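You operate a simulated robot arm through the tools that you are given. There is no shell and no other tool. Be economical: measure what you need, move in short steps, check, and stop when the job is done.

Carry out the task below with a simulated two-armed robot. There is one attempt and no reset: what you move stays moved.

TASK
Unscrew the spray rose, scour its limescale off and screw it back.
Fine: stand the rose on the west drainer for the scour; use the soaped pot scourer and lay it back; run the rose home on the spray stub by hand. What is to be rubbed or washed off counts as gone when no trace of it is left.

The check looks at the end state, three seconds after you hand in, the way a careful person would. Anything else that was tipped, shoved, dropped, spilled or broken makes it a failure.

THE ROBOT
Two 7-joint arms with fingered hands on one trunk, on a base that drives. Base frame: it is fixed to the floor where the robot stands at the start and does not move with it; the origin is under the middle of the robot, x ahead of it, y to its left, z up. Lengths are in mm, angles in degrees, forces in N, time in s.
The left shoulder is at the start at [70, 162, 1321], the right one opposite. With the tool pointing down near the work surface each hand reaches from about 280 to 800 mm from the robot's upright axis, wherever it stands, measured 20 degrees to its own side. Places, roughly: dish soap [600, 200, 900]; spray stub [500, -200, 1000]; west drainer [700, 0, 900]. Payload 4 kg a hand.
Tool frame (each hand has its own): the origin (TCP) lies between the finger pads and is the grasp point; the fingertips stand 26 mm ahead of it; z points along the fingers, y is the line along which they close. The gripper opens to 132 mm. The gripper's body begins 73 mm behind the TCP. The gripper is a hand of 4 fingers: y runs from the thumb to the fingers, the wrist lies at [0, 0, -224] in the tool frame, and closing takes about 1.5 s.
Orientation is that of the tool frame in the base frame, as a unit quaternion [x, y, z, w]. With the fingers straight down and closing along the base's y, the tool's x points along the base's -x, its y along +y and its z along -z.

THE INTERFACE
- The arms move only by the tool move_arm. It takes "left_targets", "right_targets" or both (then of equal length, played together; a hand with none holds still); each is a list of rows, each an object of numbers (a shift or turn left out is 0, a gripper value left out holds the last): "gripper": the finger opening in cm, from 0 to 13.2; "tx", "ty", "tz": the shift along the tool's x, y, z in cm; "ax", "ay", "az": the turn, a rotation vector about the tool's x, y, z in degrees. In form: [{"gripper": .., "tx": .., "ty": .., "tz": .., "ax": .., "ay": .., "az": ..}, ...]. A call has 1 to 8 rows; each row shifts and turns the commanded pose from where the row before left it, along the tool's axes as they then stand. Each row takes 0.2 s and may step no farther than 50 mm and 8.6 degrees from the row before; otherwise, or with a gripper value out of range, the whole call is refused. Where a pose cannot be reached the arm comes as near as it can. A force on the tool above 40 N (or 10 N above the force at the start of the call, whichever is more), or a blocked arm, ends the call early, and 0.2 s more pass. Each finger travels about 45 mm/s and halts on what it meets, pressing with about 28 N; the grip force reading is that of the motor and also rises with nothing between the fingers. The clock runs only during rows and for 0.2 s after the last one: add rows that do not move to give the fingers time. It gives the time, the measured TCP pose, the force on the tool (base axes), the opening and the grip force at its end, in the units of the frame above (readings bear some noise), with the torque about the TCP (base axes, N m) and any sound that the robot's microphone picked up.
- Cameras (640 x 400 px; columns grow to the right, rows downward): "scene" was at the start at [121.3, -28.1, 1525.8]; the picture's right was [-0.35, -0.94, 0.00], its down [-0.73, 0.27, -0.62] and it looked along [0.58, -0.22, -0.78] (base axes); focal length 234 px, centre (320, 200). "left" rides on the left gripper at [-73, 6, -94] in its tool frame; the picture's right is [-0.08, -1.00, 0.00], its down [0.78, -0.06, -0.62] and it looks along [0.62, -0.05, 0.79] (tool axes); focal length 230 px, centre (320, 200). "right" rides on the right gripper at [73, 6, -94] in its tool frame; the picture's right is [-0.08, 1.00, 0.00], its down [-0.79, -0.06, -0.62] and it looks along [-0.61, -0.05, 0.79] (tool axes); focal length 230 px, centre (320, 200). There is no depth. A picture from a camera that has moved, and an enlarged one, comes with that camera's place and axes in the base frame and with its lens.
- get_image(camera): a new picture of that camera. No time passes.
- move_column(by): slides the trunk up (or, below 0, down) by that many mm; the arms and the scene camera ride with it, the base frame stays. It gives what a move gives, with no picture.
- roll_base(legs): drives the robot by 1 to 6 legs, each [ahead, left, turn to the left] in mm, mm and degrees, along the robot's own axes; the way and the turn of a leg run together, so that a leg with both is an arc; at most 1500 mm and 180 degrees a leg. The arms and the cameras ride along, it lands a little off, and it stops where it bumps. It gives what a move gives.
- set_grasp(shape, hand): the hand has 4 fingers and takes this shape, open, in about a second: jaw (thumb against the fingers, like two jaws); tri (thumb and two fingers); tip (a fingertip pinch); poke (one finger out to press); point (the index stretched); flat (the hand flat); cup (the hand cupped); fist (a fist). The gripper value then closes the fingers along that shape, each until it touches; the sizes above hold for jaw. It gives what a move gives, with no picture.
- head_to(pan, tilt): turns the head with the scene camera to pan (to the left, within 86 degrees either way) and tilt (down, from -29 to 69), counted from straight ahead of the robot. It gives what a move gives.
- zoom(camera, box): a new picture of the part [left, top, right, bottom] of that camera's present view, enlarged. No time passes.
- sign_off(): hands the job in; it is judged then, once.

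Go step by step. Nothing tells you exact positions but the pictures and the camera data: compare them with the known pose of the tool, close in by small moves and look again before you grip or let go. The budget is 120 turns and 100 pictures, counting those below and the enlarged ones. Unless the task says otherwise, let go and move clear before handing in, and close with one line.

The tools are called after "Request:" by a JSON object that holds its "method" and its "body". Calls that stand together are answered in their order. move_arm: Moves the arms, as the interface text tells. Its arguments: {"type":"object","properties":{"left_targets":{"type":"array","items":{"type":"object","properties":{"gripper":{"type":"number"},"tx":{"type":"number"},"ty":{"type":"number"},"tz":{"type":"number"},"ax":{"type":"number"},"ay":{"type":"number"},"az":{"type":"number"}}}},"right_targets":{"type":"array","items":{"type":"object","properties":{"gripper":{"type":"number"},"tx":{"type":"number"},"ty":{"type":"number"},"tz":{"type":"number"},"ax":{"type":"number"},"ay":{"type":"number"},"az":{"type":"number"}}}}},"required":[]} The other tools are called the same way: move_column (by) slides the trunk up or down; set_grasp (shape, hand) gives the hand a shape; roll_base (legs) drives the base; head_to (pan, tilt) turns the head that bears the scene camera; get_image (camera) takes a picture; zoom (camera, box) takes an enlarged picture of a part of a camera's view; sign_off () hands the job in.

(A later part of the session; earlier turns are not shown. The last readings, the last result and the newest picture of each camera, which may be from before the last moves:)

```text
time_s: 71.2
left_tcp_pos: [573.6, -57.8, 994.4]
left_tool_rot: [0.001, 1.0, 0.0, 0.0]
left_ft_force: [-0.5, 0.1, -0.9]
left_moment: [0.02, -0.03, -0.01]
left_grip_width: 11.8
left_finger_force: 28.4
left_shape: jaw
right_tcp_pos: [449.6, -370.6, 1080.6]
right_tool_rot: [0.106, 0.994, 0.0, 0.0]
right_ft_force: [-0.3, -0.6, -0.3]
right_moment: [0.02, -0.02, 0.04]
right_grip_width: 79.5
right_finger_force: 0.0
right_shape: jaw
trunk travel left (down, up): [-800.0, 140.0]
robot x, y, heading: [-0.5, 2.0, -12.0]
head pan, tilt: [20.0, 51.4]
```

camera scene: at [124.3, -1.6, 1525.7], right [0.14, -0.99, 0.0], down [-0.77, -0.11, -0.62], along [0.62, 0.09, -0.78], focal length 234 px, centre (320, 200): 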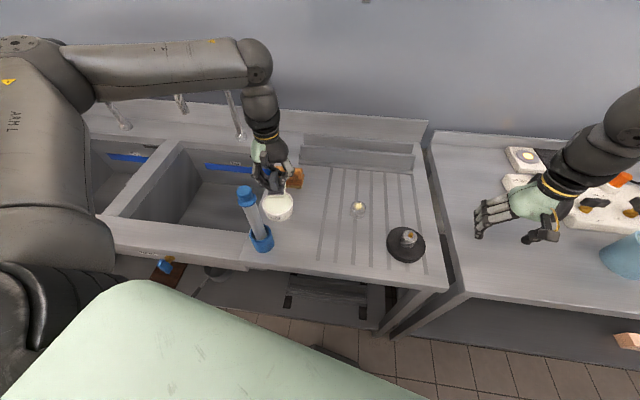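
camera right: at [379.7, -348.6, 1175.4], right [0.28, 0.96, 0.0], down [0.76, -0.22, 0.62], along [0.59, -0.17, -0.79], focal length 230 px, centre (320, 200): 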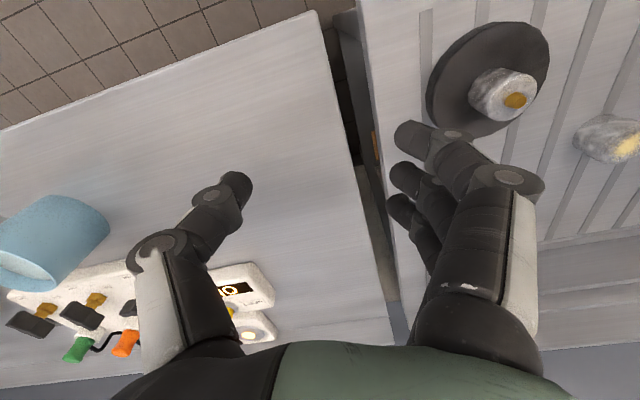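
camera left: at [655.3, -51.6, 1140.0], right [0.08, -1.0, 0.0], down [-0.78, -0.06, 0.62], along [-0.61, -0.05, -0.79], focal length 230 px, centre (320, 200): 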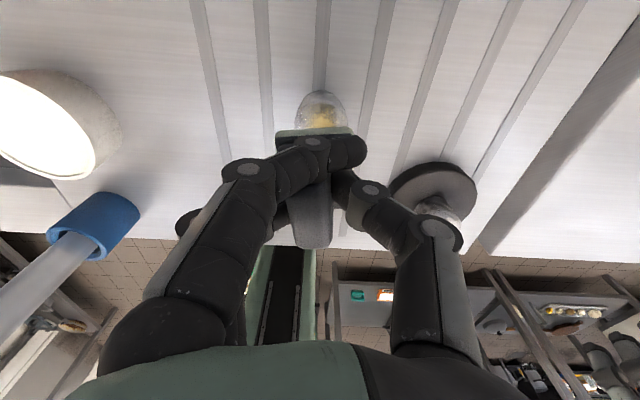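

Request:
{"method": "move_arm", "body": {"left_targets": [{"tz": 0.2}, {"tz": 0.2}]}}

Request:
{"method": "zoom", "body": {"camera": "scene", "box": [325, 165, 395, 235]}}

```text
time_s: 71.8
left_tcp_pos: [575.1, -58.2, 992.9]
left_tool_rot: [0.0, 1.0, 0.0, 0.0]
left_ft_force: [0.2, 0.7, 0.8]
left_moment: [0.05, -0.02, 0.03]
left_grip_width: 11.6
left_finger_force: 28.0
left_shape: jaw
right_tcp_pos: [449.3, -371.0, 1080.1]
right_tool_rot: [0.105, 0.994, -0.001, 0.0]
right_ft_force: [0.1, -0.5, 1.0]
right_moment: [0.0, -0.01, -0.01]
right_grip_width: 79.6
right_finger_force: 0.0
right_shape: jaw
trunk travel left (down, up): [-800.0, 140.0]
robot x, y, heading: [1.6, 0.9, -12.1]
head pan, tilt: [20.0, 51.4]
```

```text
5.71 times, centred on (360, 200) of scene
camera zoom: at [124.2, -1.6, 1525.8], right [0.14, -0.99, 0.0], down [-0.77, -0.11, -0.62], along [0.62, 0.09, -0.78], focal length 1337 px, centre (91, 200)
```

zoom: 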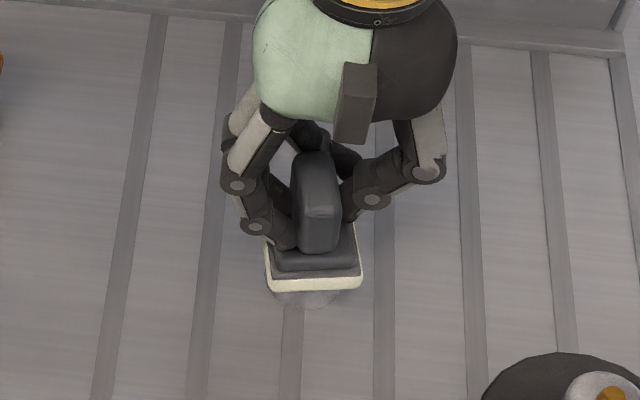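

Close to contact and well centred. Lowering a little more.

Request:
{"method": "move_arm", "body": {"left_targets": [{"tz": 0.2}, {"tz": 0.15}]}}

Request:
{"method": "move_arm", "body": {"left_targets": [{"tz": 0.15}, {"tz": 0.15}]}}

```text
time_s: 72.4
left_tcp_pos: [573.6, -58.9, 992.4]
left_tool_rot: [0.001, 1.0, -0.001, 0.001]
left_ft_force: [2.1, 0.6, 19.2]
left_moment: [0.43, 0.06, -0.04]
left_grip_width: 12.0
left_finger_force: 28.1
left_shape: jaw
right_tcp_pos: [446.8, -369.8, 1081.6]
right_tool_rot: [0.106, 0.994, -0.001, 0.001]
right_ft_force: [0.5, 0.7, 0.0]
right_moment: [-0.01, -0.03, -0.02]
right_grip_width: 79.6
right_finger_force: 0.0
right_shape: jaw
trunk travel left (down, up): [-800.0, 140.0]
robot x, y, heading: [2.7, 0.3, -11.9]
head pan, tilt: [20.0, 51.4]
```

```text
time_s: 73.0
left_tcp_pos: [572.3, -60.0, 988.6]
left_tool_rot: [0.0, 1.0, -0.001, 0.003]
left_ft_force: [3.5, -0.2, 38.6]
left_moment: [0.38, 0.18, -0.05]
left_grip_width: 13.6
left_finger_force: 28.0
left_shape: jaw
right_tcp_pos: [446.4, -370.3, 1083.3]
right_tool_rot: [0.106, 0.994, 0.0, 0.003]
right_ft_force: [1.1, 0.1, 0.4]
right_moment: [0.02, 0.0, 0.01]
right_grip_width: 79.7
right_finger_force: 0.1
right_shape: jaw
trunk travel left (down, up): [-800.0, 140.0]
robot x, y, heading: [-0.3, -0.7, -12.0]
head pan, tilt: [20.0, 51.4]
```

Firm contact (39 N), more than needed. I'll back off slightly and rub with short strokes in x and y.

Request:
{"method": "move_arm", "body": {"left_targets": [{"tz": -0.3}, {"tx": 0.6}, {"tx": -1.2}, {"tx": 1.2}, {"tx": -1.2}, {"tx": 0.6, "ty": 0.6}, {"ty": -1.2}, {"ty": 0.6}]}}

Request:
{"method": "zoom", "body": {"camera": "scene", "box": [325, 165, 395, 235]}}

```text
time_s: 74.8
left_tcp_pos: [572.9, -60.2, 989.8]
left_tool_rot: [0.001, 1.0, 0.0, 0.001]
left_ft_force: [2.6, 0.1, 26.4]
left_moment: [0.53, 0.06, -0.06]
left_grip_width: 13.5
left_finger_force: 28.4
left_shape: jaw
right_tcp_pos: [447.6, -371.3, 1081.5]
right_tool_rot: [0.105, 0.994, 0.002, 0.001]
right_ft_force: [0.5, -0.9, 0.3]
right_moment: [0.03, -0.01, 0.01]
right_grip_width: 79.5
right_finger_force: 0.2
right_shape: jaw
trunk travel left (down, up): [-800.0, 140.0]
robot x, y, heading: [0.6, -2.2, -12.3]
head pan, tilt: [20.0, 51.4]
```

```text
5.71 times, centred on (360, 200) of scene
camera zoom: at [122.0, -2.2, 1526.0], right [0.14, -0.99, 0.0], down [-0.77, -0.11, -0.62], along [0.62, 0.09, -0.78], focal length 1337 px, centre (91, 200)
```

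zoom: 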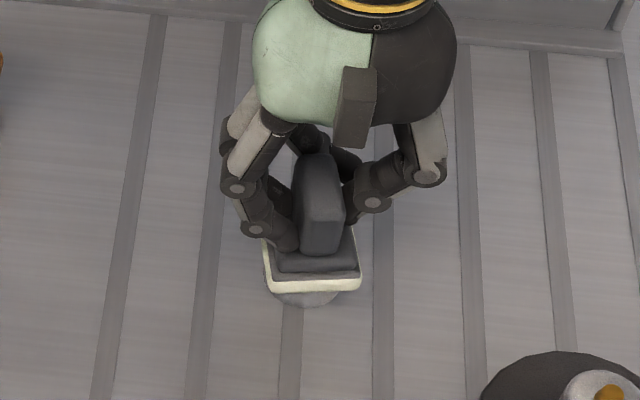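

The rose stays put under the pad. More strokes, then lift and inspect.

Request:
{"method": "move_arm", "body": {"left_targets": [{"tx": 0.8, "tz": -0.05}, {"tx": -1.6}, {"tx": 1.6}, {"tx": -1.6}, {"tx": 0.8, "ty": 0.8}, {"ty": -1.6}, {"ty": 1.6}, {"ty": -0.8}]}}

Request:
{"method": "move_arm", "body": {"left_targets": [{"tx": 0.8, "ty": 0.6}, {"tx": -1.6}, {"ty": -1.2}, {"tx": 1.6}, {"ty": 1.2}, {"tx": -1.6}, {"ty": -1.2}, {"tx": 0.8, "ty": 0.6}]}}

Request:
{"method": "move_arm", "body": {"left_targets": [{"tz": -0.5}, {"tz": -1.5}, {"tz": -3}, {"tz": -3}, {"tx": -4}, {"tx": -2}, {}]}}

Request:
{"method": "zoom", "body": {"camera": "scene", "box": [325, 165, 395, 235]}}

```text
time_s: 76.6
left_tcp_pos: [573.4, -56.9, 990.0]
left_tool_rot: [0.001, 1.0, 0.001, 0.001]
left_ft_force: [2.8, 2.4, 17.7]
left_moment: [0.5, -0.03, -0.07]
left_grip_width: 13.1
left_finger_force: 28.4
left_shape: jaw
right_tcp_pos: [448.0, -369.1, 1082.0]
right_tool_rot: [0.105, 0.994, 0.0, 0.0]
right_ft_force: [-0.2, -0.3, 0.1]
right_moment: [0.02, -0.03, -0.02]
right_grip_width: 79.7
right_finger_force: 0.1
right_shape: jaw
trunk travel left (down, up): [-800.0, 140.0]
robot x, y, heading: [0.6, 0.9, -12.2]
head pan, tilt: [20.0, 51.4]
```

```text
time_s: 78.4
left_tcp_pos: [574.4, -57.7, 990.0]
left_tool_rot: [-0.001, 1.0, -0.001, 0.002]
left_ft_force: [4.1, 1.9, 18.7]
left_moment: [0.29, -0.26, -0.03]
left_grip_width: 13.3
left_finger_force: 28.0
left_shape: jaw
right_tcp_pos: [448.4, -370.3, 1081.5]
right_tool_rot: [0.105, 0.994, 0.0, -0.001]
right_ft_force: [0.6, -0.6, 0.0]
right_moment: [0.01, 0.05, 0.0]
right_grip_width: 79.8
right_finger_force: 0.0
right_shape: jaw
trunk travel left (down, up): [-800.0, 140.0]
robot x, y, heading: [-0.4, -0.8, -11.8]
head pan, tilt: [20.0, 51.4]
```

```text
time_s: 80.0
left_tcp_pos: [634.6, -59.4, 1070.9]
left_tool_rot: [0.001, 1.0, 0.001, 0.0]
left_ft_force: [-0.6, 0.4, -1.6]
left_moment: [-0.01, 0.02, 0.02]
left_grip_width: 12.3
left_finger_force: 27.7
left_shape: jaw
right_tcp_pos: [449.3, -370.8, 1081.4]
right_tool_rot: [0.105, 0.994, 0.001, 0.0]
right_ft_force: [0.4, 0.4, -0.8]
right_moment: [0.02, -0.04, 0.0]
right_grip_width: 79.8
right_finger_force: 0.0
right_shape: jaw
trunk travel left (down, up): [-800.0, 140.0]
robot x, y, heading: [0.2, -0.9, -12.2]
head pan, tilt: [20.0, 51.4]
```

```text
5.71 times, centred on (360, 200) of scene
camera zoom: at [123.3, -1.1, 1525.8], right [0.14, -0.99, 0.0], down [-0.77, -0.11, -0.62], along [0.62, 0.09, -0.78], focal length 1337 px, centre (91, 200)
```

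zoom: 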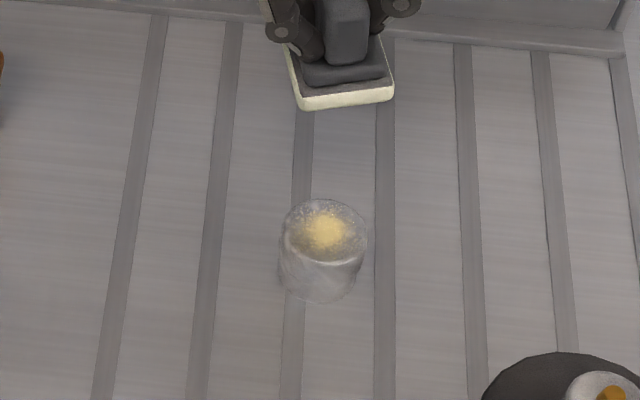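

Some limescale remains in the middle. Zooming to compare.

Request:
{"method": "zoom", "body": {"camera": "scene", "box": [350, 195, 370, 215]}}

```text
16.00 times, centred on (360, 205) of scene
camera zoom: at [123.3, -1.1, 1525.8], right [0.14, -0.99, 0.0], down [-0.77, -0.11, -0.62], along [0.62, 0.09, -0.78], focal length 3745 px, centre (-320, 120)
```

zoom: 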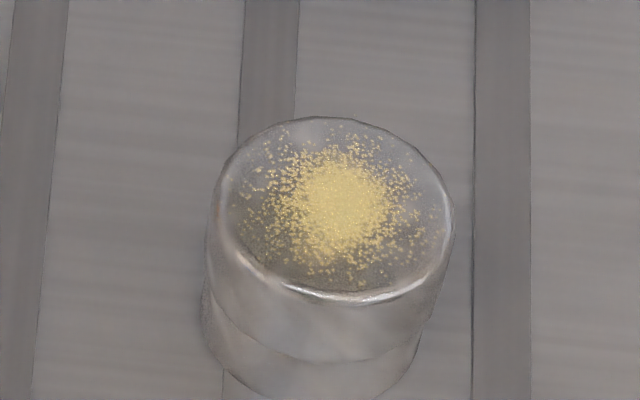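

Only the rim seems touched: the moment and the slanted pad edge show the pad has tilted about 10° in the grip (its left side low). I'll tilt the hand to level the pad.

Request:
{"method": "move_arm", "body": {"left_targets": [{"ax": -5}, {"ax": -5}, {}]}}

Request:
{"method": "zoom", "body": {"camera": "scene", "box": [340, 150, 390, 215]}}

```text
time_s: 80.8
left_tcp_pos: [634.7, -58.0, 1068.9]
left_tool_rot: [0.001, 0.996, 0.088, 0.0]
left_ft_force: [0.2, 0.3, -0.8]
left_moment: [-0.04, -0.01, 0.02]
left_grip_width: 12.2
left_finger_force: 28.4
left_shape: jaw
right_tcp_pos: [450.1, -369.6, 1081.4]
right_tool_rot: [0.106, 0.994, 0.001, 0.001]
right_ft_force: [-0.1, 0.6, 0.4]
right_moment: [0.02, 0.04, -0.03]
right_grip_width: 79.8
right_finger_force: 0.1
right_shape: jaw
trunk travel left (down, up): [-800.0, 140.0]
robot x, y, heading: [2.1, 0.1, -12.0]
head pan, tilt: [20.0, 51.4]
```

```text
6.15 times, centred on (365, 182) of scene
camera zoom: at [125.1, -0.2, 1525.7], right [0.14, -0.99, 0.0], down [-0.77, -0.11, -0.62], along [0.62, 0.09, -0.78], focal length 1440 px, centre (43, 308)
```

zoom: 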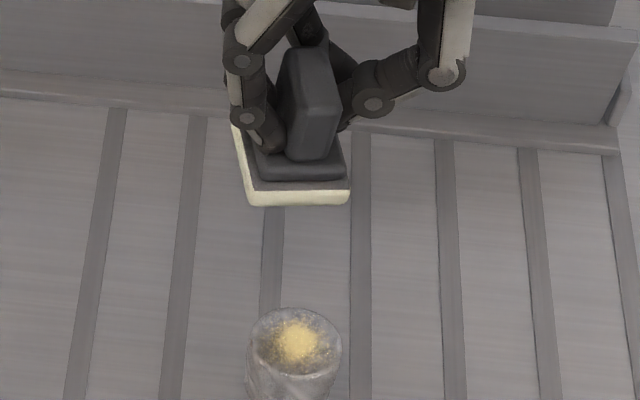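

The pad is now level (with about 11° yaw in the grip, harmless). Rose is at about [584, -63]; I'll bring the pad centre over it and make contact again.

Request:
{"method": "move_arm", "body": {"left_targets": [{"tx": 2.6, "ty": -0.7, "tz": -0.1}, {"tx": 2.6, "ty": -0.7, "tz": -0.1}, {"ty": -0.6, "tz": 3.4}, {"ty": -0.55, "tz": 3.1}, {"ty": -0.1, "tz": 0.5}, {}]}}

Request:
{"method": "zoom", "body": {"camera": "scene", "box": [335, 165, 395, 225]}}

```text
time_s: 82.2
left_tcp_pos: [582.6, -74.0, 996.3]
left_tool_rot: [0.001, 0.996, 0.087, 0.0]
left_ft_force: [0.4, -1.1, -1.4]
left_moment: [0.02, 0.0, -0.02]
left_grip_width: 12.3
left_finger_force: 27.7
left_shape: jaw
right_tcp_pos: [450.4, -369.4, 1080.2]
right_tool_rot: [0.106, 0.994, 0.0, -0.001]
right_ft_force: [0.2, 0.6, 0.7]
right_moment: [-0.01, -0.01, -0.01]
right_grip_width: 79.7
right_finger_force: 0.0
right_shape: jaw
trunk travel left (down, up): [-800.0, 140.0]
robot x, y, heading: [-2.0, -0.8, -12.0]
head pan, tilt: [20.0, 51.4]
```

```text
6.67 times, centred on (365, 195) of scene
camera zoom: at [124.8, -1.8, 1525.7], right [0.14, -0.99, 0.0], down [-0.77, -0.11, -0.62], along [0.62, 0.09, -0.78], focal length 1560 px, centre (20, 233)
```

zoom: 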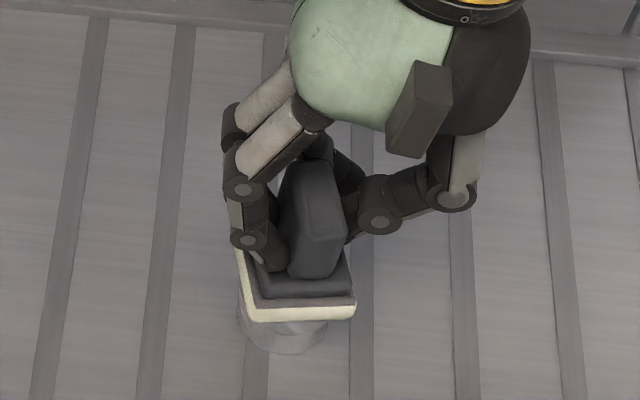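

Slightly right of centre; shift 4 mm left and lower to contact.

Request:
{"method": "move_arm", "body": {"left_targets": [{"ty": 0.4, "tz": 0.2}, {"tz": 0.2}, {"tz": 0.2}]}}

Request:
{"method": "move_arm", "body": {"left_targets": [{"tz": 0.15}, {"tz": 0.1}]}}

```text
time_s: 83.0
left_tcp_pos: [581.4, -68.1, 991.6]
left_tool_rot: [0.001, 0.996, 0.087, 0.0]
left_ft_force: [0.2, -1.0, 0.5]
left_moment: [-0.03, 0.0, -0.03]
left_grip_width: 12.2
left_finger_force: 28.0
left_shape: jaw
right_tcp_pos: [449.2, -371.5, 1081.4]
right_tool_rot: [0.105, 0.994, 0.0, 0.0]
right_ft_force: [-0.3, -0.1, 1.1]
right_moment: [0.02, 0.0, -0.01]
right_grip_width: 79.5
right_finger_force: 0.1
right_shape: jaw
trunk travel left (down, up): [-800.0, 140.0]
robot x, y, heading: [-0.7, 0.5, -12.1]
head pan, tilt: [20.0, 51.4]
```

```text
time_s: 83.6
left_tcp_pos: [581.4, -66.7, 989.7]
left_tool_rot: [0.001, 0.996, 0.087, 0.0]
left_ft_force: [1.0, -0.1, 7.1]
left_moment: [-0.19, -0.01, 0.03]
left_grip_width: 12.2
left_finger_force: 27.4
left_shape: jaw
right_tcp_pos: [449.9, -370.6, 1080.8]
right_tool_rot: [0.105, 0.994, 0.0, -0.001]
right_ft_force: [0.2, 0.3, -0.1]
right_moment: [0.01, -0.01, 0.01]
right_grip_width: 79.7
right_finger_force: 0.1
right_shape: jaw
trunk travel left (down, up): [-800.0, 140.0]
robot x, y, heading: [-0.5, 1.9, -11.9]
head pan, tilt: [20.0, 51.4]
```

Now contact is on the right edge, so the level is in between. I'll undo half the tilt, then press.

Request:
{"method": "move_arm", "body": {"left_targets": [{"tz": -0.3}, {"ax": 4.5, "ty": 0.3}, {"tz": 0.25}, {"tz": 0.2}]}}

Request:
{"method": "move_arm", "body": {"left_targets": [{"tz": 0.15}, {}]}}

```text
time_s: 84.6
left_tcp_pos: [581.1, -63.6, 990.1]
left_tool_rot: [-0.001, 0.999, 0.047, 0.001]
left_ft_force: [0.0, 1.9, 7.0]
left_moment: [0.17, 0.09, -0.03]
left_grip_width: 12.4
left_finger_force: 28.2
left_shape: jaw
right_tcp_pos: [448.0, -370.4, 1081.7]
right_tool_rot: [0.105, 0.994, 0.0, 0.0]
right_ft_force: [1.7, -0.3, -0.4]
right_moment: [0.02, -0.02, -0.01]
right_grip_width: 79.5
right_finger_force: 0.0
right_shape: jaw
trunk travel left (down, up): [-800.0, 140.0]
robot x, y, heading: [0.6, 3.0, -12.1]
head pan, tilt: [20.0, 51.4]
```

```text
time_s: 85.2
left_tcp_pos: [580.2, -64.9, 990.5]
left_tool_rot: [0.0, 0.999, 0.047, 0.001]
left_ft_force: [2.4, -0.2, 20.4]
left_moment: [0.32, 0.13, -0.01]
left_grip_width: 12.4
left_finger_force: 28.1
left_shape: jaw
right_tcp_pos: [446.9, -370.8, 1082.1]
right_tool_rot: [0.106, 0.994, 0.001, 0.001]
right_ft_force: [0.2, -0.9, 1.2]
right_moment: [-0.01, -0.03, 0.0]
right_grip_width: 79.8
right_finger_force: 0.0
right_shape: jaw
trunk travel left (down, up): [-800.0, 140.0]
robot x, y, heading: [2.2, 0.1, -12.0]
head pan, tilt: [20.0, 51.4]
```

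Nearly even now. A final 2° correction, then several rubbing rounds.

Request:
{"method": "move_arm", "body": {"left_targets": [{"ax": -2, "tz": 0.05}, {"tx": 0.8}, {"tx": -1.6}, {"tx": 1.6}, {"tx": -1.6}, {"tx": 1.6}, {"tx": -1.6}, {"tx": 0.8}]}}

Request:
{"method": "move_arm", "body": {"left_targets": [{"ty": 0.8}, {"ty": -1.6}, {"ty": 1.6}, {"ty": -1.6}, {"ty": 1.6}, {"ty": -1.6}, {"ty": 0.8}]}}

Request:
{"method": "move_arm", "body": {"left_targets": [{"tx": 1.0, "ty": 0.5}, {"tx": -2.0}, {"tx": 2, "ty": -0.5}, {"tx": -2.0}, {"tx": 2, "ty": -0.5}, {"tx": -2.0}, {"tx": 1.0, "ty": 0.5}]}}

Request:
{"method": "zoom", "body": {"camera": "scene", "box": [335, 165, 395, 225]}}

```text
time_s: 87.0
left_tcp_pos: [583.0, -63.4, 988.3]
left_tool_rot: [0.0, 0.998, 0.065, 0.0]
left_ft_force: [-0.7, -2.7, 26.0]
left_moment: [0.33, 0.19, 0.05]
left_grip_width: 14.2
left_finger_force: 27.8
left_shape: jaw
right_tcp_pos: [448.0, -371.5, 1080.9]
right_tool_rot: [0.106, 0.994, 0.0, -0.001]
right_ft_force: [-1.1, -0.3, 1.1]
right_moment: [0.02, 0.04, 0.01]
right_grip_width: 79.4
right_finger_force: 0.0
right_shape: jaw
trunk travel left (down, up): [-800.0, 140.0]
robot x, y, heading: [1.6, 1.7, -12.1]
head pan, tilt: [20.0, 51.4]
```

```text
time_s: 88.6
left_tcp_pos: [581.3, -65.6, 988.7]
left_tool_rot: [0.0, 0.998, 0.064, 0.001]
left_ft_force: [1.6, -1.1, 28.8]
left_moment: [0.4, 0.15, 0.02]
left_grip_width: 14.0
left_finger_force: 28.6
left_shape: jaw
right_tcp_pos: [447.9, -371.4, 1081.7]
right_tool_rot: [0.106, 0.994, 0.001, 0.001]
right_ft_force: [-0.4, -0.5, 0.9]
right_moment: [0.02, 0.0, -0.04]
right_grip_width: 79.5
right_finger_force: 0.0
right_shape: jaw
trunk travel left (down, up): [-800.0, 140.0]
robot x, y, heading: [1.7, 1.9, -12.1]
head pan, tilt: [20.0, 51.4]
```

```text
time_s: 90.2
left_tcp_pos: [582.8, -66.4, 987.6]
left_tool_rot: [0.0, 0.998, 0.065, 0.001]
left_ft_force: [3.6, -0.8, 30.8]
left_moment: [0.4, 0.12, -0.06]
left_grip_width: 14.0
left_finger_force: 27.8
left_shape: jaw
right_tcp_pos: [448.2, -370.7, 1080.5]
right_tool_rot: [0.106, 0.994, 0.0, 0.0]
right_ft_force: [0.5, -0.3, 0.0]
right_moment: [0.02, -0.01, 0.03]
right_grip_width: 79.7
right_finger_force: 0.0
right_shape: jaw
trunk travel left (down, up): [-800.0, 140.0]
robot x, y, heading: [-0.1, -0.6, -12.3]
head pan, tilt: [20.0, 51.4]
```

```text
6.67 times, centred on (365, 195) of scene
camera zoom: at [123.2, -1.8, 1525.9], right [0.14, -0.99, 0.0], down [-0.77, -0.11, -0.62], along [0.62, 0.09, -0.78], focal length 1560 px, centre (20, 233)
```

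zoom: 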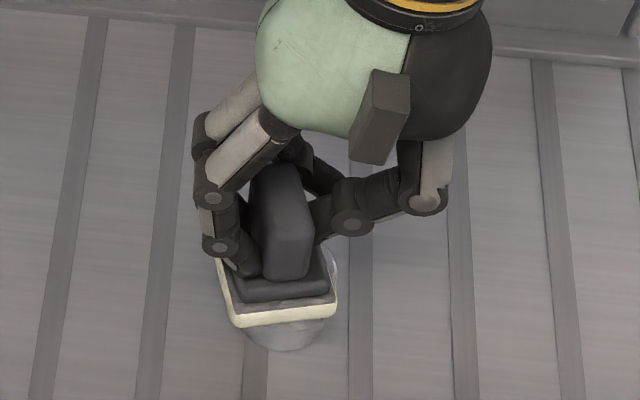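

The rose is held by the press and visible on the right edge. Lifting to inspect.

Request:
{"method": "move_arm", "body": {"left_targets": [{"tz": -0.6}, {"tz": -1.5}, {"tz": -3}, {"tz": -3}, {"tx": -4}, {"tx": -2}, {}]}}

Request:
{"method": "zoom", "body": {"camera": "scene", "box": [340, 165, 390, 215]}}

```text
time_s: 91.8
left_tcp_pos: [641.9, -76.4, 1067.6]
left_tool_rot: [0.001, 0.998, 0.066, 0.001]
left_ft_force: [-0.1, 0.2, 0.0]
left_moment: [-0.05, -0.03, 0.0]
left_grip_width: 12.1
left_finger_force: 27.8
left_shape: jaw
right_tcp_pos: [448.4, -370.3, 1081.7]
right_tool_rot: [0.105, 0.994, 0.0, 0.0]
right_ft_force: [-1.1, -0.1, 0.3]
right_moment: [0.01, -0.02, 0.0]
right_grip_width: 79.5
right_finger_force: 0.0
right_shape: jaw
trunk travel left (down, up): [-800.0, 140.0]
robot x, y, heading: [0.9, -4.5, -12.2]
head pan, tilt: [20.0, 51.4]
```

```text
8.00 times, centred on (365, 190) of scene
camera zoom: at [123.4, -0.9, 1525.8], right [0.14, -0.99, 0.0], down [-0.77, -0.11, -0.62], along [0.62, 0.09, -0.78], focal length 1872 px, centre (-40, 280)
```

zoom: 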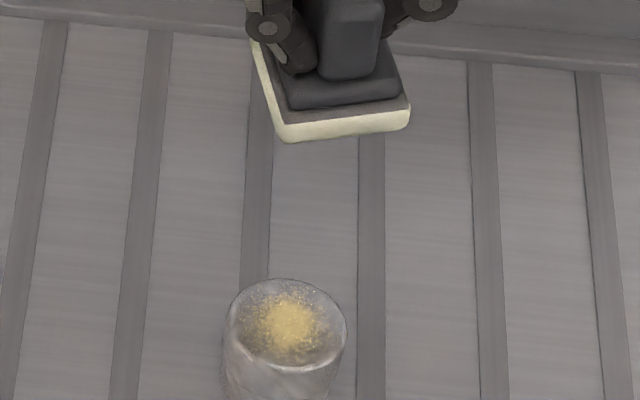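

Request:
{"method": "zoom", "body": {"camera": "scene", "box": [352, 195, 372, 215]}}

```text
16.00 times, centred on (362, 205) of scene
camera zoom: at [123.4, -0.9, 1525.8], right [0.14, -0.99, 0.0], down [-0.77, -0.11, -0.62], along [0.62, 0.09, -0.78], focal length 3745 px, centre (-352, 120)
```

zoom: 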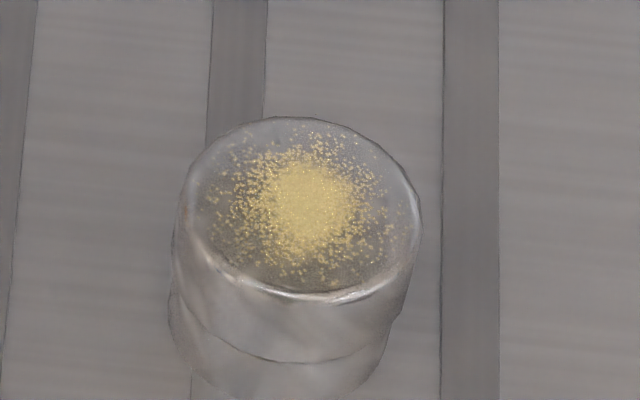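

The core looks smaller than at the start (about 0.40 of the face versus 0.55), so the scourer works but slowly. I'll go again, with longer strokes, and check whether the rose slides along with the pad.

Request:
{"method": "move_arm", "body": {"left_targets": [{"tx": 3}, {"tx": 3.04}, {"ty": -0.3, "tz": 3.8}, {"ty": -0.28, "tz": 3.7}, {"tz": 0.25}, {"tz": 0.2}, {"tz": 0.1}]}}

Request:
{"method": "move_arm", "body": {"left_targets": [{"tx": 1.0}, {"tx": -2.0}, {"tx": 2.0}, {"tx": -2.0}, {"tx": 2}, {"tx": -2.0}, {"tx": 2.0}]}}

Request:
{"method": "zoom", "body": {"camera": "scene", "box": [335, 165, 395, 225]}}

```text
time_s: 93.4
left_tcp_pos: [581.5, -71.4, 988.1]
left_tool_rot: [0.001, 0.998, 0.064, 0.002]
left_ft_force: [3.1, -1.4, 25.5]
left_moment: [0.39, 0.03, -0.06]
left_grip_width: 12.3
left_finger_force: 28.7
left_shape: jaw
right_tcp_pos: [446.9, -370.9, 1082.1]
right_tool_rot: [0.106, 0.994, 0.0, 0.001]
right_ft_force: [0.2, 1.3, -0.3]
right_moment: [0.04, 0.0, 0.01]
right_grip_width: 79.6
right_finger_force: 0.1
right_shape: jaw
trunk travel left (down, up): [-800.0, 140.0]
robot x, y, heading: [-0.3, -0.4, -12.3]
head pan, tilt: [20.0, 51.4]
```

```text
time_s: 95.0
left_tcp_pos: [571.6, -69.9, 988.3]
left_tool_rot: [0.0, 0.998, 0.065, 0.003]
left_ft_force: [7.2, -0.6, 36.6]
left_moment: [0.52, -0.45, -0.13]
left_grip_width: 14.7
left_finger_force: 28.1
left_shape: jaw
right_tcp_pos: [446.7, -369.5, 1081.5]
right_tool_rot: [0.105, 0.994, 0.0, 0.001]
right_ft_force: [-0.2, 0.4, -0.3]
right_moment: [-0.03, 0.02, 0.01]
right_grip_width: 79.6
right_finger_force: 0.2
right_shape: jaw
trunk travel left (down, up): [-800.0, 140.0]
robot x, y, heading: [1.7, -2.6, -12.0]
head pan, tilt: [20.0, 51.4]
```

```text
6.67 times, centred on (365, 195) of scene
camera zoom: at [121.8, -0.8, 1526.2], right [0.14, -0.99, 0.0], down [-0.77, -0.11, -0.63], along [0.62, 0.09, -0.78], focal length 1560 px, centre (20, 233)
```

zoom: 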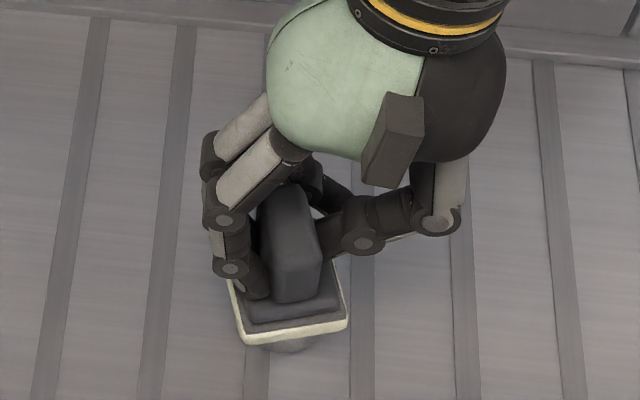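

The pad does slide over the rose while it stays put (friction about 0.2), so rubbing is effective. Many more strokes now.

Request:
{"method": "move_arm", "body": {"left_targets": [{"tx": -2.5, "ty": 0.3}, {"tx": 3, "ty": -0.6}, {"tx": -3, "ty": 0.6}, {"tx": 3, "ty": -0.6}, {"tx": -3, "ty": 0.6}, {"tx": 3, "ty": -0.6}, {"tx": -3, "ty": 0.6}, {"tx": 3, "ty": -0.6}]}}

Request:
{"method": "move_arm", "body": {"left_targets": [{"tx": -3, "ty": 0.6}, {"tx": 3, "ty": -0.6}, {"tx": -3, "ty": 0.6}, {"tx": 3, "ty": -0.6}, {"tx": -3, "ty": 0.6}, {"tx": 3, "ty": -0.6}, {"tx": -3, "ty": 0.6}, {"tx": 1.5, "ty": -0.3}]}}

Request:
{"method": "move_arm", "body": {"left_targets": [{"ty": 1}, {"ty": -2}, {"ty": 2}, {"ty": -2}, {"ty": 2}, {"ty": -2}, {"ty": 2}, {"ty": -1}]}}

Request:
{"method": "move_arm", "body": {"left_targets": [{"tz": -0.6}, {"tz": -1.5}, {"tz": -3}, {"tz": -3}, {"tx": -4}, {"tx": -2}, {}]}}

Request:
{"method": "zoom", "body": {"camera": "scene", "box": [345, 180, 380, 215]}}

```text
time_s: 96.8
left_tcp_pos: [566.4, -72.6, 987.9]
left_tool_rot: [0.0, 0.998, 0.065, 0.004]
left_ft_force: [5.6, 4.2, 34.7]
left_moment: [0.98, -0.63, -0.11]
left_grip_width: 14.8
left_finger_force: 27.7
left_shape: jaw
right_tcp_pos: [446.2, -368.9, 1083.3]
right_tool_rot: [0.104, 0.995, 0.0, 0.001]
right_ft_force: [-0.2, 0.1, 0.7]
right_moment: [0.01, 0.0, 0.0]
right_grip_width: 79.6
right_finger_force: 0.0
right_shape: jaw
trunk travel left (down, up): [-800.0, 140.0]
robot x, y, heading: [-1.1, -1.9, -11.9]
head pan, tilt: [20.0, 51.4]
```

```text
time_s: 98.6
left_tcp_pos: [581.0, -68.7, 987.6]
left_tool_rot: [0.0, 0.998, 0.065, 0.003]
left_ft_force: [4.3, 0.4, 32.2]
left_moment: [0.62, -0.11, -0.09]
left_grip_width: 14.1
left_finger_force: 27.9
left_shape: jaw
right_tcp_pos: [448.4, -369.6, 1081.9]
right_tool_rot: [0.106, 0.994, 0.0, 0.001]
right_ft_force: [0.5, 0.3, 0.2]
right_moment: [-0.03, -0.02, -0.02]
right_grip_width: 79.4
right_finger_force: 0.0
right_shape: jaw
trunk travel left (down, up): [-800.0, 140.0]
robot x, y, heading: [0.5, -2.6, -12.3]
head pan, tilt: [20.0, 51.4]
```

```text
time_s: 100.4
left_tcp_pos: [580.4, -69.2, 989.9]
left_tool_rot: [0.0, 0.998, 0.066, 0.001]
left_ft_force: [2.3, 3.3, 24.6]
left_moment: [0.69, -0.01, -0.05]
left_grip_width: 13.9
left_finger_force: 27.9
left_shape: jaw
right_tcp_pos: [447.9, -369.6, 1081.9]
right_tool_rot: [0.105, 0.995, 0.0, 0.0]
right_ft_force: [0.4, 0.7, -0.8]
right_moment: [-0.01, 0.0, -0.01]
right_grip_width: 79.7
right_finger_force: 0.1
right_shape: jaw
trunk travel left (down, up): [-800.0, 140.0]
robot x, y, heading: [0.5, 2.2, -12.0]
head pan, tilt: [20.0, 51.4]
```

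```text
time_s: 102.0
left_tcp_pos: [643.3, -79.5, 1067.5]
left_tool_rot: [0.0, 0.998, 0.065, 0.0]
left_ft_force: [-0.9, 0.8, -0.5]
left_moment: [-0.03, -0.02, 0.03]
left_grip_width: 12.5
left_finger_force: 28.5
left_shape: jaw
right_tcp_pos: [448.2, -370.8, 1080.4]
right_tool_rot: [0.106, 0.994, 0.0, 0.0]
right_ft_force: [0.1, 1.0, -0.3]
right_moment: [0.0, -0.02, 0.04]
right_grip_width: 79.7
right_finger_force: 0.0
right_shape: jaw
trunk travel left (down, up): [-800.0, 140.0]
robot x, y, heading: [4.0, 1.0, -12.1]
head pan, tilt: [20.0, 51.4]
```

```text
11.43 times, centred on (362, 198) of scene
camera zoom: at [123.4, -0.9, 1525.8], right [0.14, -0.99, 0.0], down [-0.77, -0.11, -0.62], along [0.62, 0.09, -0.78], focal length 2675 px, centre (-166, 229)
```

zoom: 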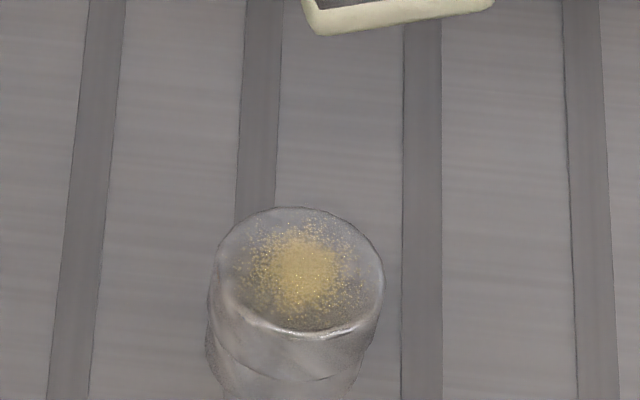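

Clearly paler now, so it is working. I'll go for a long scrubbing session with a slight extra levelling.

Request:
{"method": "move_arm", "body": {"left_targets": [{"tx": 2.8, "ax": -2}, {"tx": 2.8}, {"ty": -0.4, "tz": 3.8}, {"ty": -0.35, "tz": 3.7}, {"tz": 0.25}, {"tz": 0.2}, {"tz": 0.1}]}}

Request:
{"method": "move_arm", "body": {"left_targets": [{"tx": -1.5, "ty": 0.3}, {"tx": 3, "ty": -0.6}, {"tx": -3, "ty": 0.6}, {"tx": 3, "ty": -0.6}, {"tx": -3, "ty": 0.6}, {"tx": 3, "ty": -0.6}, {"tx": -3, "ty": 0.6}, {"tx": 3, "ty": -0.6}]}}

Request:
{"method": "move_arm", "body": {"left_targets": [{"tx": -3, "ty": 0.6}, {"tx": 3, "ty": -0.6}, {"tx": -3, "ty": 0.6}, {"tx": 3, "ty": -0.6}, {"tx": -3, "ty": 0.6}, {"tx": 3, "ty": -0.6}, {"tx": -3, "ty": 0.6}, {"tx": 1.5, "ty": -0.3}]}}

Request:
{"method": "zoom", "body": {"camera": "scene", "box": [335, 165, 395, 225]}}

```text
time_s: 103.6
left_tcp_pos: [584.3, -76.8, 988.0]
left_tool_rot: [0.0, 0.997, 0.082, 0.002]
left_ft_force: [2.7, -1.5, 19.1]
left_moment: [0.35, 0.05, -0.05]
left_grip_width: 12.7
left_finger_force: 27.7
left_shape: jaw
right_tcp_pos: [446.2, -371.2, 1081.7]
right_tool_rot: [0.106, 0.994, 0.001, 0.001]
right_ft_force: [0.1, 0.4, -0.3]
right_moment: [-0.03, 0.04, 0.03]
right_grip_width: 79.6
right_finger_force: 0.1
right_shape: jaw
trunk travel left (down, up): [-800.0, 140.0]
robot x, y, heading: [-2.5, 2.0, -12.3]
head pan, tilt: [20.0, 51.4]
```

```text
time_s: 105.4
left_tcp_pos: [568.4, -75.5, 987.7]
left_tool_rot: [0.0, 0.997, 0.082, 0.002]
left_ft_force: [3.9, 1.4, 27.0]
left_moment: [0.74, -0.55, -0.09]
left_grip_width: 14.1
left_finger_force: 28.3
left_shape: jaw
right_tcp_pos: [445.8, -368.6, 1082.8]
right_tool_rot: [0.105, 0.994, 0.0, 0.002]
right_ft_force: [-0.5, 0.2, 0.4]
right_moment: [-0.02, -0.01, 0.03]
right_grip_width: 79.4
right_finger_force: 0.0
right_shape: jaw
trunk travel left (down, up): [-800.0, 140.0]
robot x, y, heading: [-0.7, -1.9, -12.1]
head pan, tilt: [20.0, 51.4]
```

```text
time_s: 107.2
left_tcp_pos: [584.6, -72.9, 989.5]
left_tool_rot: [0.0, 0.997, 0.082, 0.004]
left_ft_force: [3.1, 1.8, 25.6]
left_moment: [0.67, -0.15, -0.08]
left_grip_width: 13.7
left_finger_force: 27.4
left_shape: jaw
right_tcp_pos: [446.2, -370.0, 1081.4]
right_tool_rot: [0.106, 0.994, 0.0, 0.001]
right_ft_force: [-0.3, 0.7, 0.5]
right_moment: [0.03, -0.01, 0.0]
right_grip_width: 79.6
right_finger_force: 0.2
right_shape: jaw
trunk travel left (down, up): [-800.0, 140.0]
robot x, y, heading: [0.4, -0.4, -12.2]
head pan, tilt: [20.0, 51.4]
```

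```text
6.67 times, centred on (365, 195) of scene
camera zoom: at [121.3, -0.1, 1526.1], right [0.14, -0.99, 0.0], down [-0.77, -0.11, -0.63], along [0.62, 0.09, -0.78], focal length 1560 px, centre (20, 233)
```

zoom: 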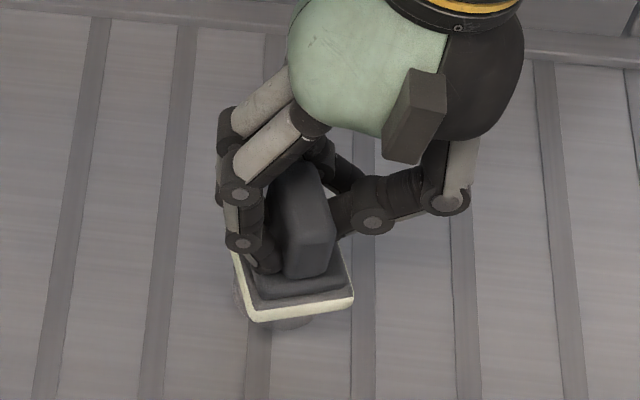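

Still well covered; continue with several rounds, shifted slightly left.

Request:
{"method": "move_arm", "body": {"left_targets": [{"tx": -1.5, "ty": 0.9}, {"tx": 3, "ty": -0.6}, {"tx": -3, "ty": 0.6}, {"tx": 3, "ty": -0.6}, {"tx": -3, "ty": 0.6}, {"tx": 3, "ty": -0.6}, {"tx": -3, "ty": 0.6}, {"tx": 3, "ty": -0.6}]}}

Request:
{"method": "move_arm", "body": {"left_targets": [{"tx": -3, "ty": 0.6}, {"tx": 3, "ty": -0.6}, {"tx": -3, "ty": 0.6}, {"tx": 3, "ty": -0.6}, {"tx": -3, "ty": 0.6}, {"tx": 3, "ty": -0.6}, {"tx": -3, "ty": 0.6}, {"tx": 1.5, "ty": -0.3}]}}

Request:
{"method": "move_arm", "body": {"left_targets": [{"ty": 1}, {"ty": -2}, {"ty": 2}, {"ty": -2}, {"ty": 2}, {"ty": -2}, {"ty": 2}, {"ty": -1}]}}

Request:
{"method": "move_arm", "body": {"left_targets": [{"tx": -1.5, "ty": -0.3}, {"tx": 3, "ty": 0.6}, {"tx": -3, "ty": -0.6}, {"tx": 3, "ty": 0.6}, {"tx": -3, "ty": -0.6}, {"tx": 3, "ty": 0.6}, {"tx": -3, "ty": -0.6}, {"tx": 1.5, "ty": 0.3}]}}

Request:
{"method": "move_arm", "body": {"left_targets": [{"tx": -1.5, "ty": -0.3}, {"tx": 3, "ty": 0.6}, {"tx": -3, "ty": -0.6}, {"tx": 3, "ty": 0.6}, {"tx": -3, "ty": -0.6}, {"tx": 3, "ty": 0.6}, {"tx": -3, "ty": -0.6}, {"tx": 1.5, "ty": 0.3}]}}

Request:
{"method": "move_arm", "body": {"left_targets": [{"tz": -0.6}, {"tz": -1.5}, {"tz": -3}, {"tz": -3}, {"tx": -4}, {"tx": -2}, {}]}}

Request:
{"method": "zoom", "body": {"camera": "scene", "box": [345, 180, 380, 215]}}

```text
time_s: 109.0
left_tcp_pos: [569.1, -71.8, 988.0]
left_tool_rot: [0.0, 0.997, 0.082, 0.0]
left_ft_force: [1.1, 0.1, 7.1]
left_moment: [0.17, -0.21, -0.04]
left_grip_width: 12.3
left_finger_force: 28.1
left_shape: jaw
right_tcp_pos: [448.2, -369.7, 1081.7]
right_tool_rot: [0.106, 0.994, 0.0, 0.001]
right_ft_force: [-0.7, -0.2, -0.6]
right_moment: [-0.01, -0.01, 0.06]
right_grip_width: 79.7
right_finger_force: 0.1
right_shape: jaw
trunk travel left (down, up): [-800.0, 140.0]
robot x, y, heading: [-4.9, -1.7, -12.1]
head pan, tilt: [20.0, 51.4]
```

```text
time_s: 110.8
left_tcp_pos: [586.8, -69.2, 987.8]
left_tool_rot: [0.0, 0.997, 0.083, 0.0]
left_ft_force: [-0.6, 0.4, -0.6]
left_moment: [-0.04, -0.04, 0.02]
left_grip_width: 11.8
left_finger_force: 27.8
left_shape: jaw
right_tcp_pos: [449.2, -370.9, 1080.0]
right_tool_rot: [0.106, 0.994, 0.0, 0.0]
right_ft_force: [0.2, 0.2, 0.7]
right_moment: [-0.02, 0.01, 0.01]
right_grip_width: 79.6
right_finger_force: 0.1
right_shape: jaw
trunk travel left (down, up): [-800.0, 140.0]
robot x, y, heading: [-2.3, -3.5, -12.1]
head pan, tilt: [20.0, 51.4]
```

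```text
time_s: 112.6
left_tcp_pos: [585.7, -69.0, 987.4]
left_tool_rot: [0.001, 0.997, 0.083, 0.0]
left_ft_force: [0.3, 0.4, -0.8]
left_moment: [0.0, -0.02, -0.05]
left_grip_width: 11.7
left_finger_force: 27.7
left_shape: jaw
right_tcp_pos: [449.7, -370.2, 1081.5]
right_tool_rot: [0.106, 0.994, 0.001, 0.0]
right_ft_force: [-0.3, 0.5, 0.4]
right_moment: [0.01, -0.01, 0.0]
right_grip_width: 79.7
right_finger_force: 0.1
right_shape: jaw
trunk travel left (down, up): [-800.0, 140.0]
robot x, y, heading: [-1.1, 1.9, -12.1]
head pan, tilt: [20.0, 51.4]
```

```text
time_s: 114.4
left_tcp_pos: [584.9, -68.0, 985.7]
left_tool_rot: [0.001, 0.997, 0.083, 0.0]
left_ft_force: [0.0, 0.5, -0.7]
left_moment: [-0.03, -0.03, 0.04]
left_grip_width: 11.4
left_finger_force: 28.2
left_shape: jaw
right_tcp_pos: [448.4, -370.6, 1081.9]
right_tool_rot: [0.107, 0.994, -0.001, -0.001]
right_ft_force: [0.0, -0.8, 0.5]
right_moment: [0.0, 0.0, -0.02]
right_grip_width: 79.5
right_finger_force: 0.0
right_shape: jaw
trunk travel left (down, up): [-800.0, 140.0]
robot x, y, heading: [0.8, 2.6, -11.9]
head pan, tilt: [20.0, 51.4]
```

```text
time_s: 116.2
left_tcp_pos: [586.0, -68.6, 985.8]
left_tool_rot: [0.002, 0.997, 0.083, -0.001]
left_ft_force: [-0.4, -0.7, -1.2]
left_moment: [0.02, 0.0, -0.01]
left_grip_width: 11.5
left_finger_force: 28.2
left_shape: jaw
right_tcp_pos: [449.2, -370.4, 1080.6]
right_tool_rot: [0.106, 0.994, 0.0, 0.0]
right_ft_force: [-0.3, -0.1, 0.4]
right_moment: [0.03, 0.02, 0.02]
right_grip_width: 79.5
right_finger_force: 0.1
right_shape: jaw
trunk travel left (down, up): [-800.0, 140.0]
robot x, y, heading: [-2.1, 2.3, -12.1]
head pan, tilt: [20.0, 51.4]
```

```text
time_s: 117.8
left_tcp_pos: [643.8, -81.0, 1066.2]
left_tool_rot: [0.0, 0.997, 0.083, 0.001]
left_ft_force: [-0.3, 0.0, -0.7]
left_moment: [-0.01, 0.01, 0.02]
left_grip_width: 11.5
left_finger_force: 28.2
left_shape: jaw
right_tcp_pos: [448.3, -370.0, 1081.8]
right_tool_rot: [0.106, 0.994, 0.001, 0.0]
right_ft_force: [-0.2, -1.0, -0.4]
right_moment: [-0.01, 0.0, -0.01]
right_grip_width: 79.5
right_finger_force: 0.0
right_shape: jaw
trunk travel left (down, up): [-800.0, 140.0]
robot x, y, heading: [2.2, -2.9, -11.8]
head pan, tilt: [20.0, 51.4]
```

```text
11.43 times, centred on (362, 198) of scene
camera zoom: at [123.2, -1.0, 1525.9], right [0.14, -0.99, 0.0], down [-0.77, -0.11, -0.62], along [0.62, 0.09, -0.78], focal length 2675 px, centre (-166, 229)
```

zoom: 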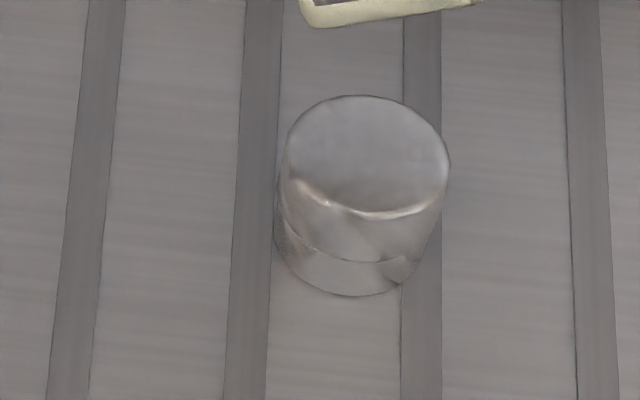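

The crust looks gone, and the rose has slid a bit to about [636, -80] but still stands. Zooming in for any trace.

Request:
{"method": "zoom", "body": {"camera": "scene", "box": [357, 184, 373, 200]}}

```text
16.00 times, centred on (365, 192) of scene
camera zoom: at [123.2, -1.0, 1525.9], right [0.14, -0.99, 0.0], down [-0.77, -0.11, -0.62], along [0.62, 0.09, -0.78], focal length 3745 px, centre (-400, 328)
```

zoom: 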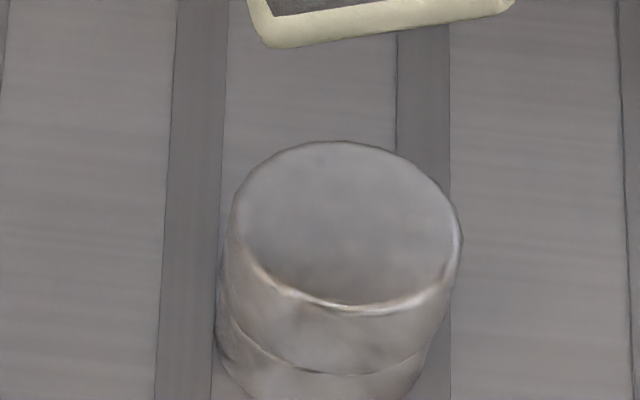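

The face is clean and the rose is upright. Now carry the scourer back to its place near [428, 83] and square it up (the pad is yawed about 22° in the grip).

Request:
{"method": "move_arm", "body": {"left_targets": [{"tx": 3.68, "ty": 2.53, "tz": 0.42}, {"tx": 3.68, "ty": 2.53, "tz": 0.42}, {"tx": 3.68, "ty": 2.53, "tz": 0.42}, {"tx": 3.68, "ty": 2.53, "tz": 0.42}, {"tx": 3.68, "ty": 2.53, "tz": 0.42}, {"tx": 3.68, "ty": 2.53, "tz": 0.42}]}}

Request:
{"method": "move_arm", "body": {"left_targets": [{"ay": -1.2, "az": 7.2}, {"ay": -1.2, "az": 7.2}, {"ay": -1.2, "az": 7.2}, {}]}}

Request:
{"method": "zoom", "body": {"camera": "scene", "box": [255, 180, 355, 280]}}

```text
time_s: 119.2
left_tcp_pos: [424.0, 71.7, 1065.6]
left_tool_rot: [0.0, 0.997, 0.082, 0.001]
left_ft_force: [-0.6, -0.3, -1.1]
left_moment: [-0.02, -0.04, 0.0]
left_grip_width: 11.3
left_finger_force: 27.9
left_shape: jaw
right_tcp_pos: [449.3, -369.1, 1082.3]
right_tool_rot: [0.105, 0.994, 0.0, 0.0]
right_ft_force: [0.4, -0.2, 0.2]
right_moment: [-0.04, -0.02, 0.04]
right_grip_width: 79.7
right_finger_force: 0.1
right_shape: jaw
trunk travel left (down, up): [-800.0, 140.0]
robot x, y, heading: [-1.7, 0.3, -12.2]
head pan, tilt: [20.0, 51.4]
```

```text
time_s: 120.2
left_tcp_pos: [424.9, 71.8, 1067.0]
left_tool_rot: [0.19, 0.978, 0.081, 0.016]
left_ft_force: [0.4, 0.3, -0.4]
left_moment: [-0.01, 0.0, 0.0]
left_grip_width: 11.4
left_finger_force: 28.0
left_shape: jaw
right_tcp_pos: [448.3, -369.7, 1080.7]
right_tool_rot: [0.104, 0.995, 0.0, 0.0]
right_ft_force: [-0.3, 0.2, -0.7]
right_moment: [0.04, 0.0, 0.0]
right_grip_width: 79.8
right_finger_force: 0.1
right_shape: jaw
trunk travel left (down, up): [-800.0, 140.0]
robot x, y, heading: [-0.3, 0.7, -12.1]
head pan, tilt: [20.0, 51.4]
```

```text
4.00 times, centred on (305, 230) of scene
camera zoom: at [124.4, -1.7, 1525.7], right [0.14, -0.99, 0.0], down [-0.77, -0.11, -0.62], along [0.62, 0.09, -0.78], focal length 936 px, centre (380, 80)
```

zoom: 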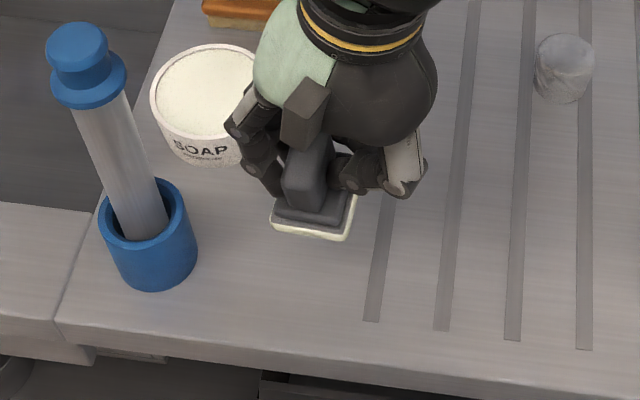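

The pad is over its old place. Descend straight.

Request:
{"method": "move_arm", "body": {"left_targets": [{"ty": -0.6, "tz": 3.6}, {"ty": -0.6, "tz": 3.6}, {"ty": -0.53, "tz": 3.15}, {"ty": -0.07, "tz": 0.4}, {"ty": -0.05, "tz": 0.3}]}}

Request:
{"method": "move_arm", "body": {"left_targets": [{"ty": -0.03, "tz": 0.2}, {"ty": -0.03, "tz": 0.2}]}}

```text
time_s: 121.4
left_tcp_pos: [424.4, 69.7, 954.3]
left_tool_rot: [0.19, 0.978, 0.081, 0.016]
left_ft_force: [2.5, 0.1, 1.0]
left_moment: [0.07, 0.02, -0.02]
left_grip_width: 11.5
left_finger_force: 28.3
left_shape: jaw
right_tcp_pos: [449.8, -370.7, 1080.9]
right_tool_rot: [0.105, 0.994, 0.0, 0.0]
right_ft_force: [-0.3, 0.0, -0.1]
right_moment: [0.0, 0.03, 0.02]
right_grip_width: 79.7
right_finger_force: 0.1
right_shape: jaw
trunk travel left (down, up): [-800.0, 140.0]
robot x, y, heading: [1.2, -0.4, -12.1]
head pan, tilt: [20.0, 51.4]
```

```text
time_s: 122.0
left_tcp_pos: [424.5, 70.9, 950.9]
left_tool_rot: [0.19, 0.978, 0.081, 0.016]
left_ft_force: [2.0, -2.0, 10.5]
left_moment: [0.29, 0.17, -0.02]
left_grip_width: 11.8
left_finger_force: 28.0
left_shape: jaw
right_tcp_pos: [448.7, -372.0, 1080.7]
right_tool_rot: [0.105, 0.994, 0.001, 0.0]
right_ft_force: [-0.1, 0.7, 0.1]
right_moment: [0.03, 0.03, 0.03]
right_grip_width: 79.7
right_finger_force: 0.1
right_shape: jaw
trunk travel left (down, up): [-800.0, 140.0]
robot x, y, heading: [0.9, -0.2, -12.0]
head pan, tilt: [20.0, 51.4]
```

It's down with 10 N. Press a touch more settle, then release and lift clear.

Request:
{"method": "move_arm", "body": {"left_targets": [{"gripper": 3}, {"gripper": 5}, {"gripper": 6.5}, {"gripper": 6.5}, {"gripper": 6.5}, {}]}}

Request:
{"method": "move_arm", "body": {"left_targets": [{"ty": 0.33, "tz": -1.97}, {"ty": 0.6, "tz": -3.6}, {"ty": 0.6, "tz": -3.6}, {"ty": 0.6, "tz": -3.6}, {"ty": 0.6, "tz": -3.6}, {"tz": -4}, {"tz": -4}]}}

Request:
{"method": "zoom", "body": {"camera": "scene", "box": [255, 180, 355, 280]}}

```text
time_s: 123.4
left_tcp_pos: [424.9, 70.7, 950.2]
left_tool_rot: [0.19, 0.978, 0.082, 0.015]
left_ft_force: [0.0, -0.2, -0.8]
left_moment: [0.01, -0.05, 0.02]
left_grip_width: 64.0
left_finger_force: 0.1
left_shape: jaw
right_tcp_pos: [450.2, -371.0, 1081.6]
right_tool_rot: [0.106, 0.994, 0.0, 0.0]
right_ft_force: [-0.7, 0.3, 0.5]
right_moment: [-0.01, 0.01, 0.01]
right_grip_width: 79.4
right_finger_force: 0.1
right_shape: jaw
trunk travel left (down, up): [-800.0, 140.0]
robot x, y, heading: [3.3, -0.9, -12.0]
head pan, tilt: [20.0, 51.4]
```

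```text
time_s: 125.0
left_tcp_pos: [419.1, 60.2, 1197.5]
left_tool_rot: [0.19, 0.978, 0.081, 0.015]
left_ft_force: [-0.4, -1.2, 0.1]
left_moment: [0.0, 0.02, 0.0]
left_grip_width: 64.3
left_finger_force: 0.1
left_shape: jaw
right_tcp_pos: [448.3, -371.9, 1080.8]
right_tool_rot: [0.105, 0.994, 0.001, 0.001]
right_ft_force: [0.6, -0.3, -0.3]
right_moment: [0.01, -0.01, 0.02]
right_grip_width: 79.6
right_finger_force: 0.0
right_shape: jaw
trunk travel left (down, up): [-800.0, 140.0]
robot x, y, heading: [-4.1, -0.4, -12.2]
head pan, tilt: [20.0, 51.4]
```

```text
4.00 times, centred on (305, 230) of scene
camera zoom: at [122.4, -2.2, 1525.8], right [0.14, -0.99, 0.0], down [-0.77, -0.11, -0.62], along [0.62, 0.09, -0.78], focal length 936 px, centre (380, 80)
```

zoom: 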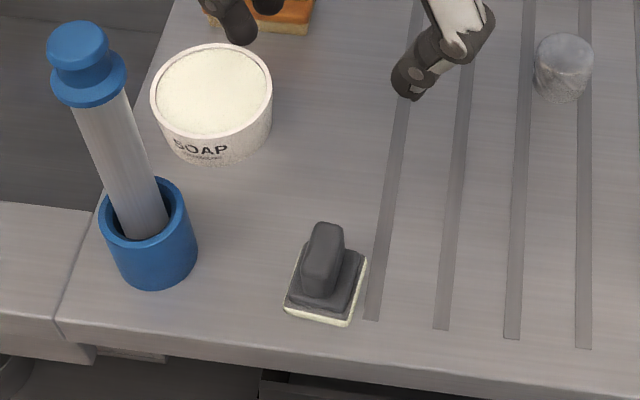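

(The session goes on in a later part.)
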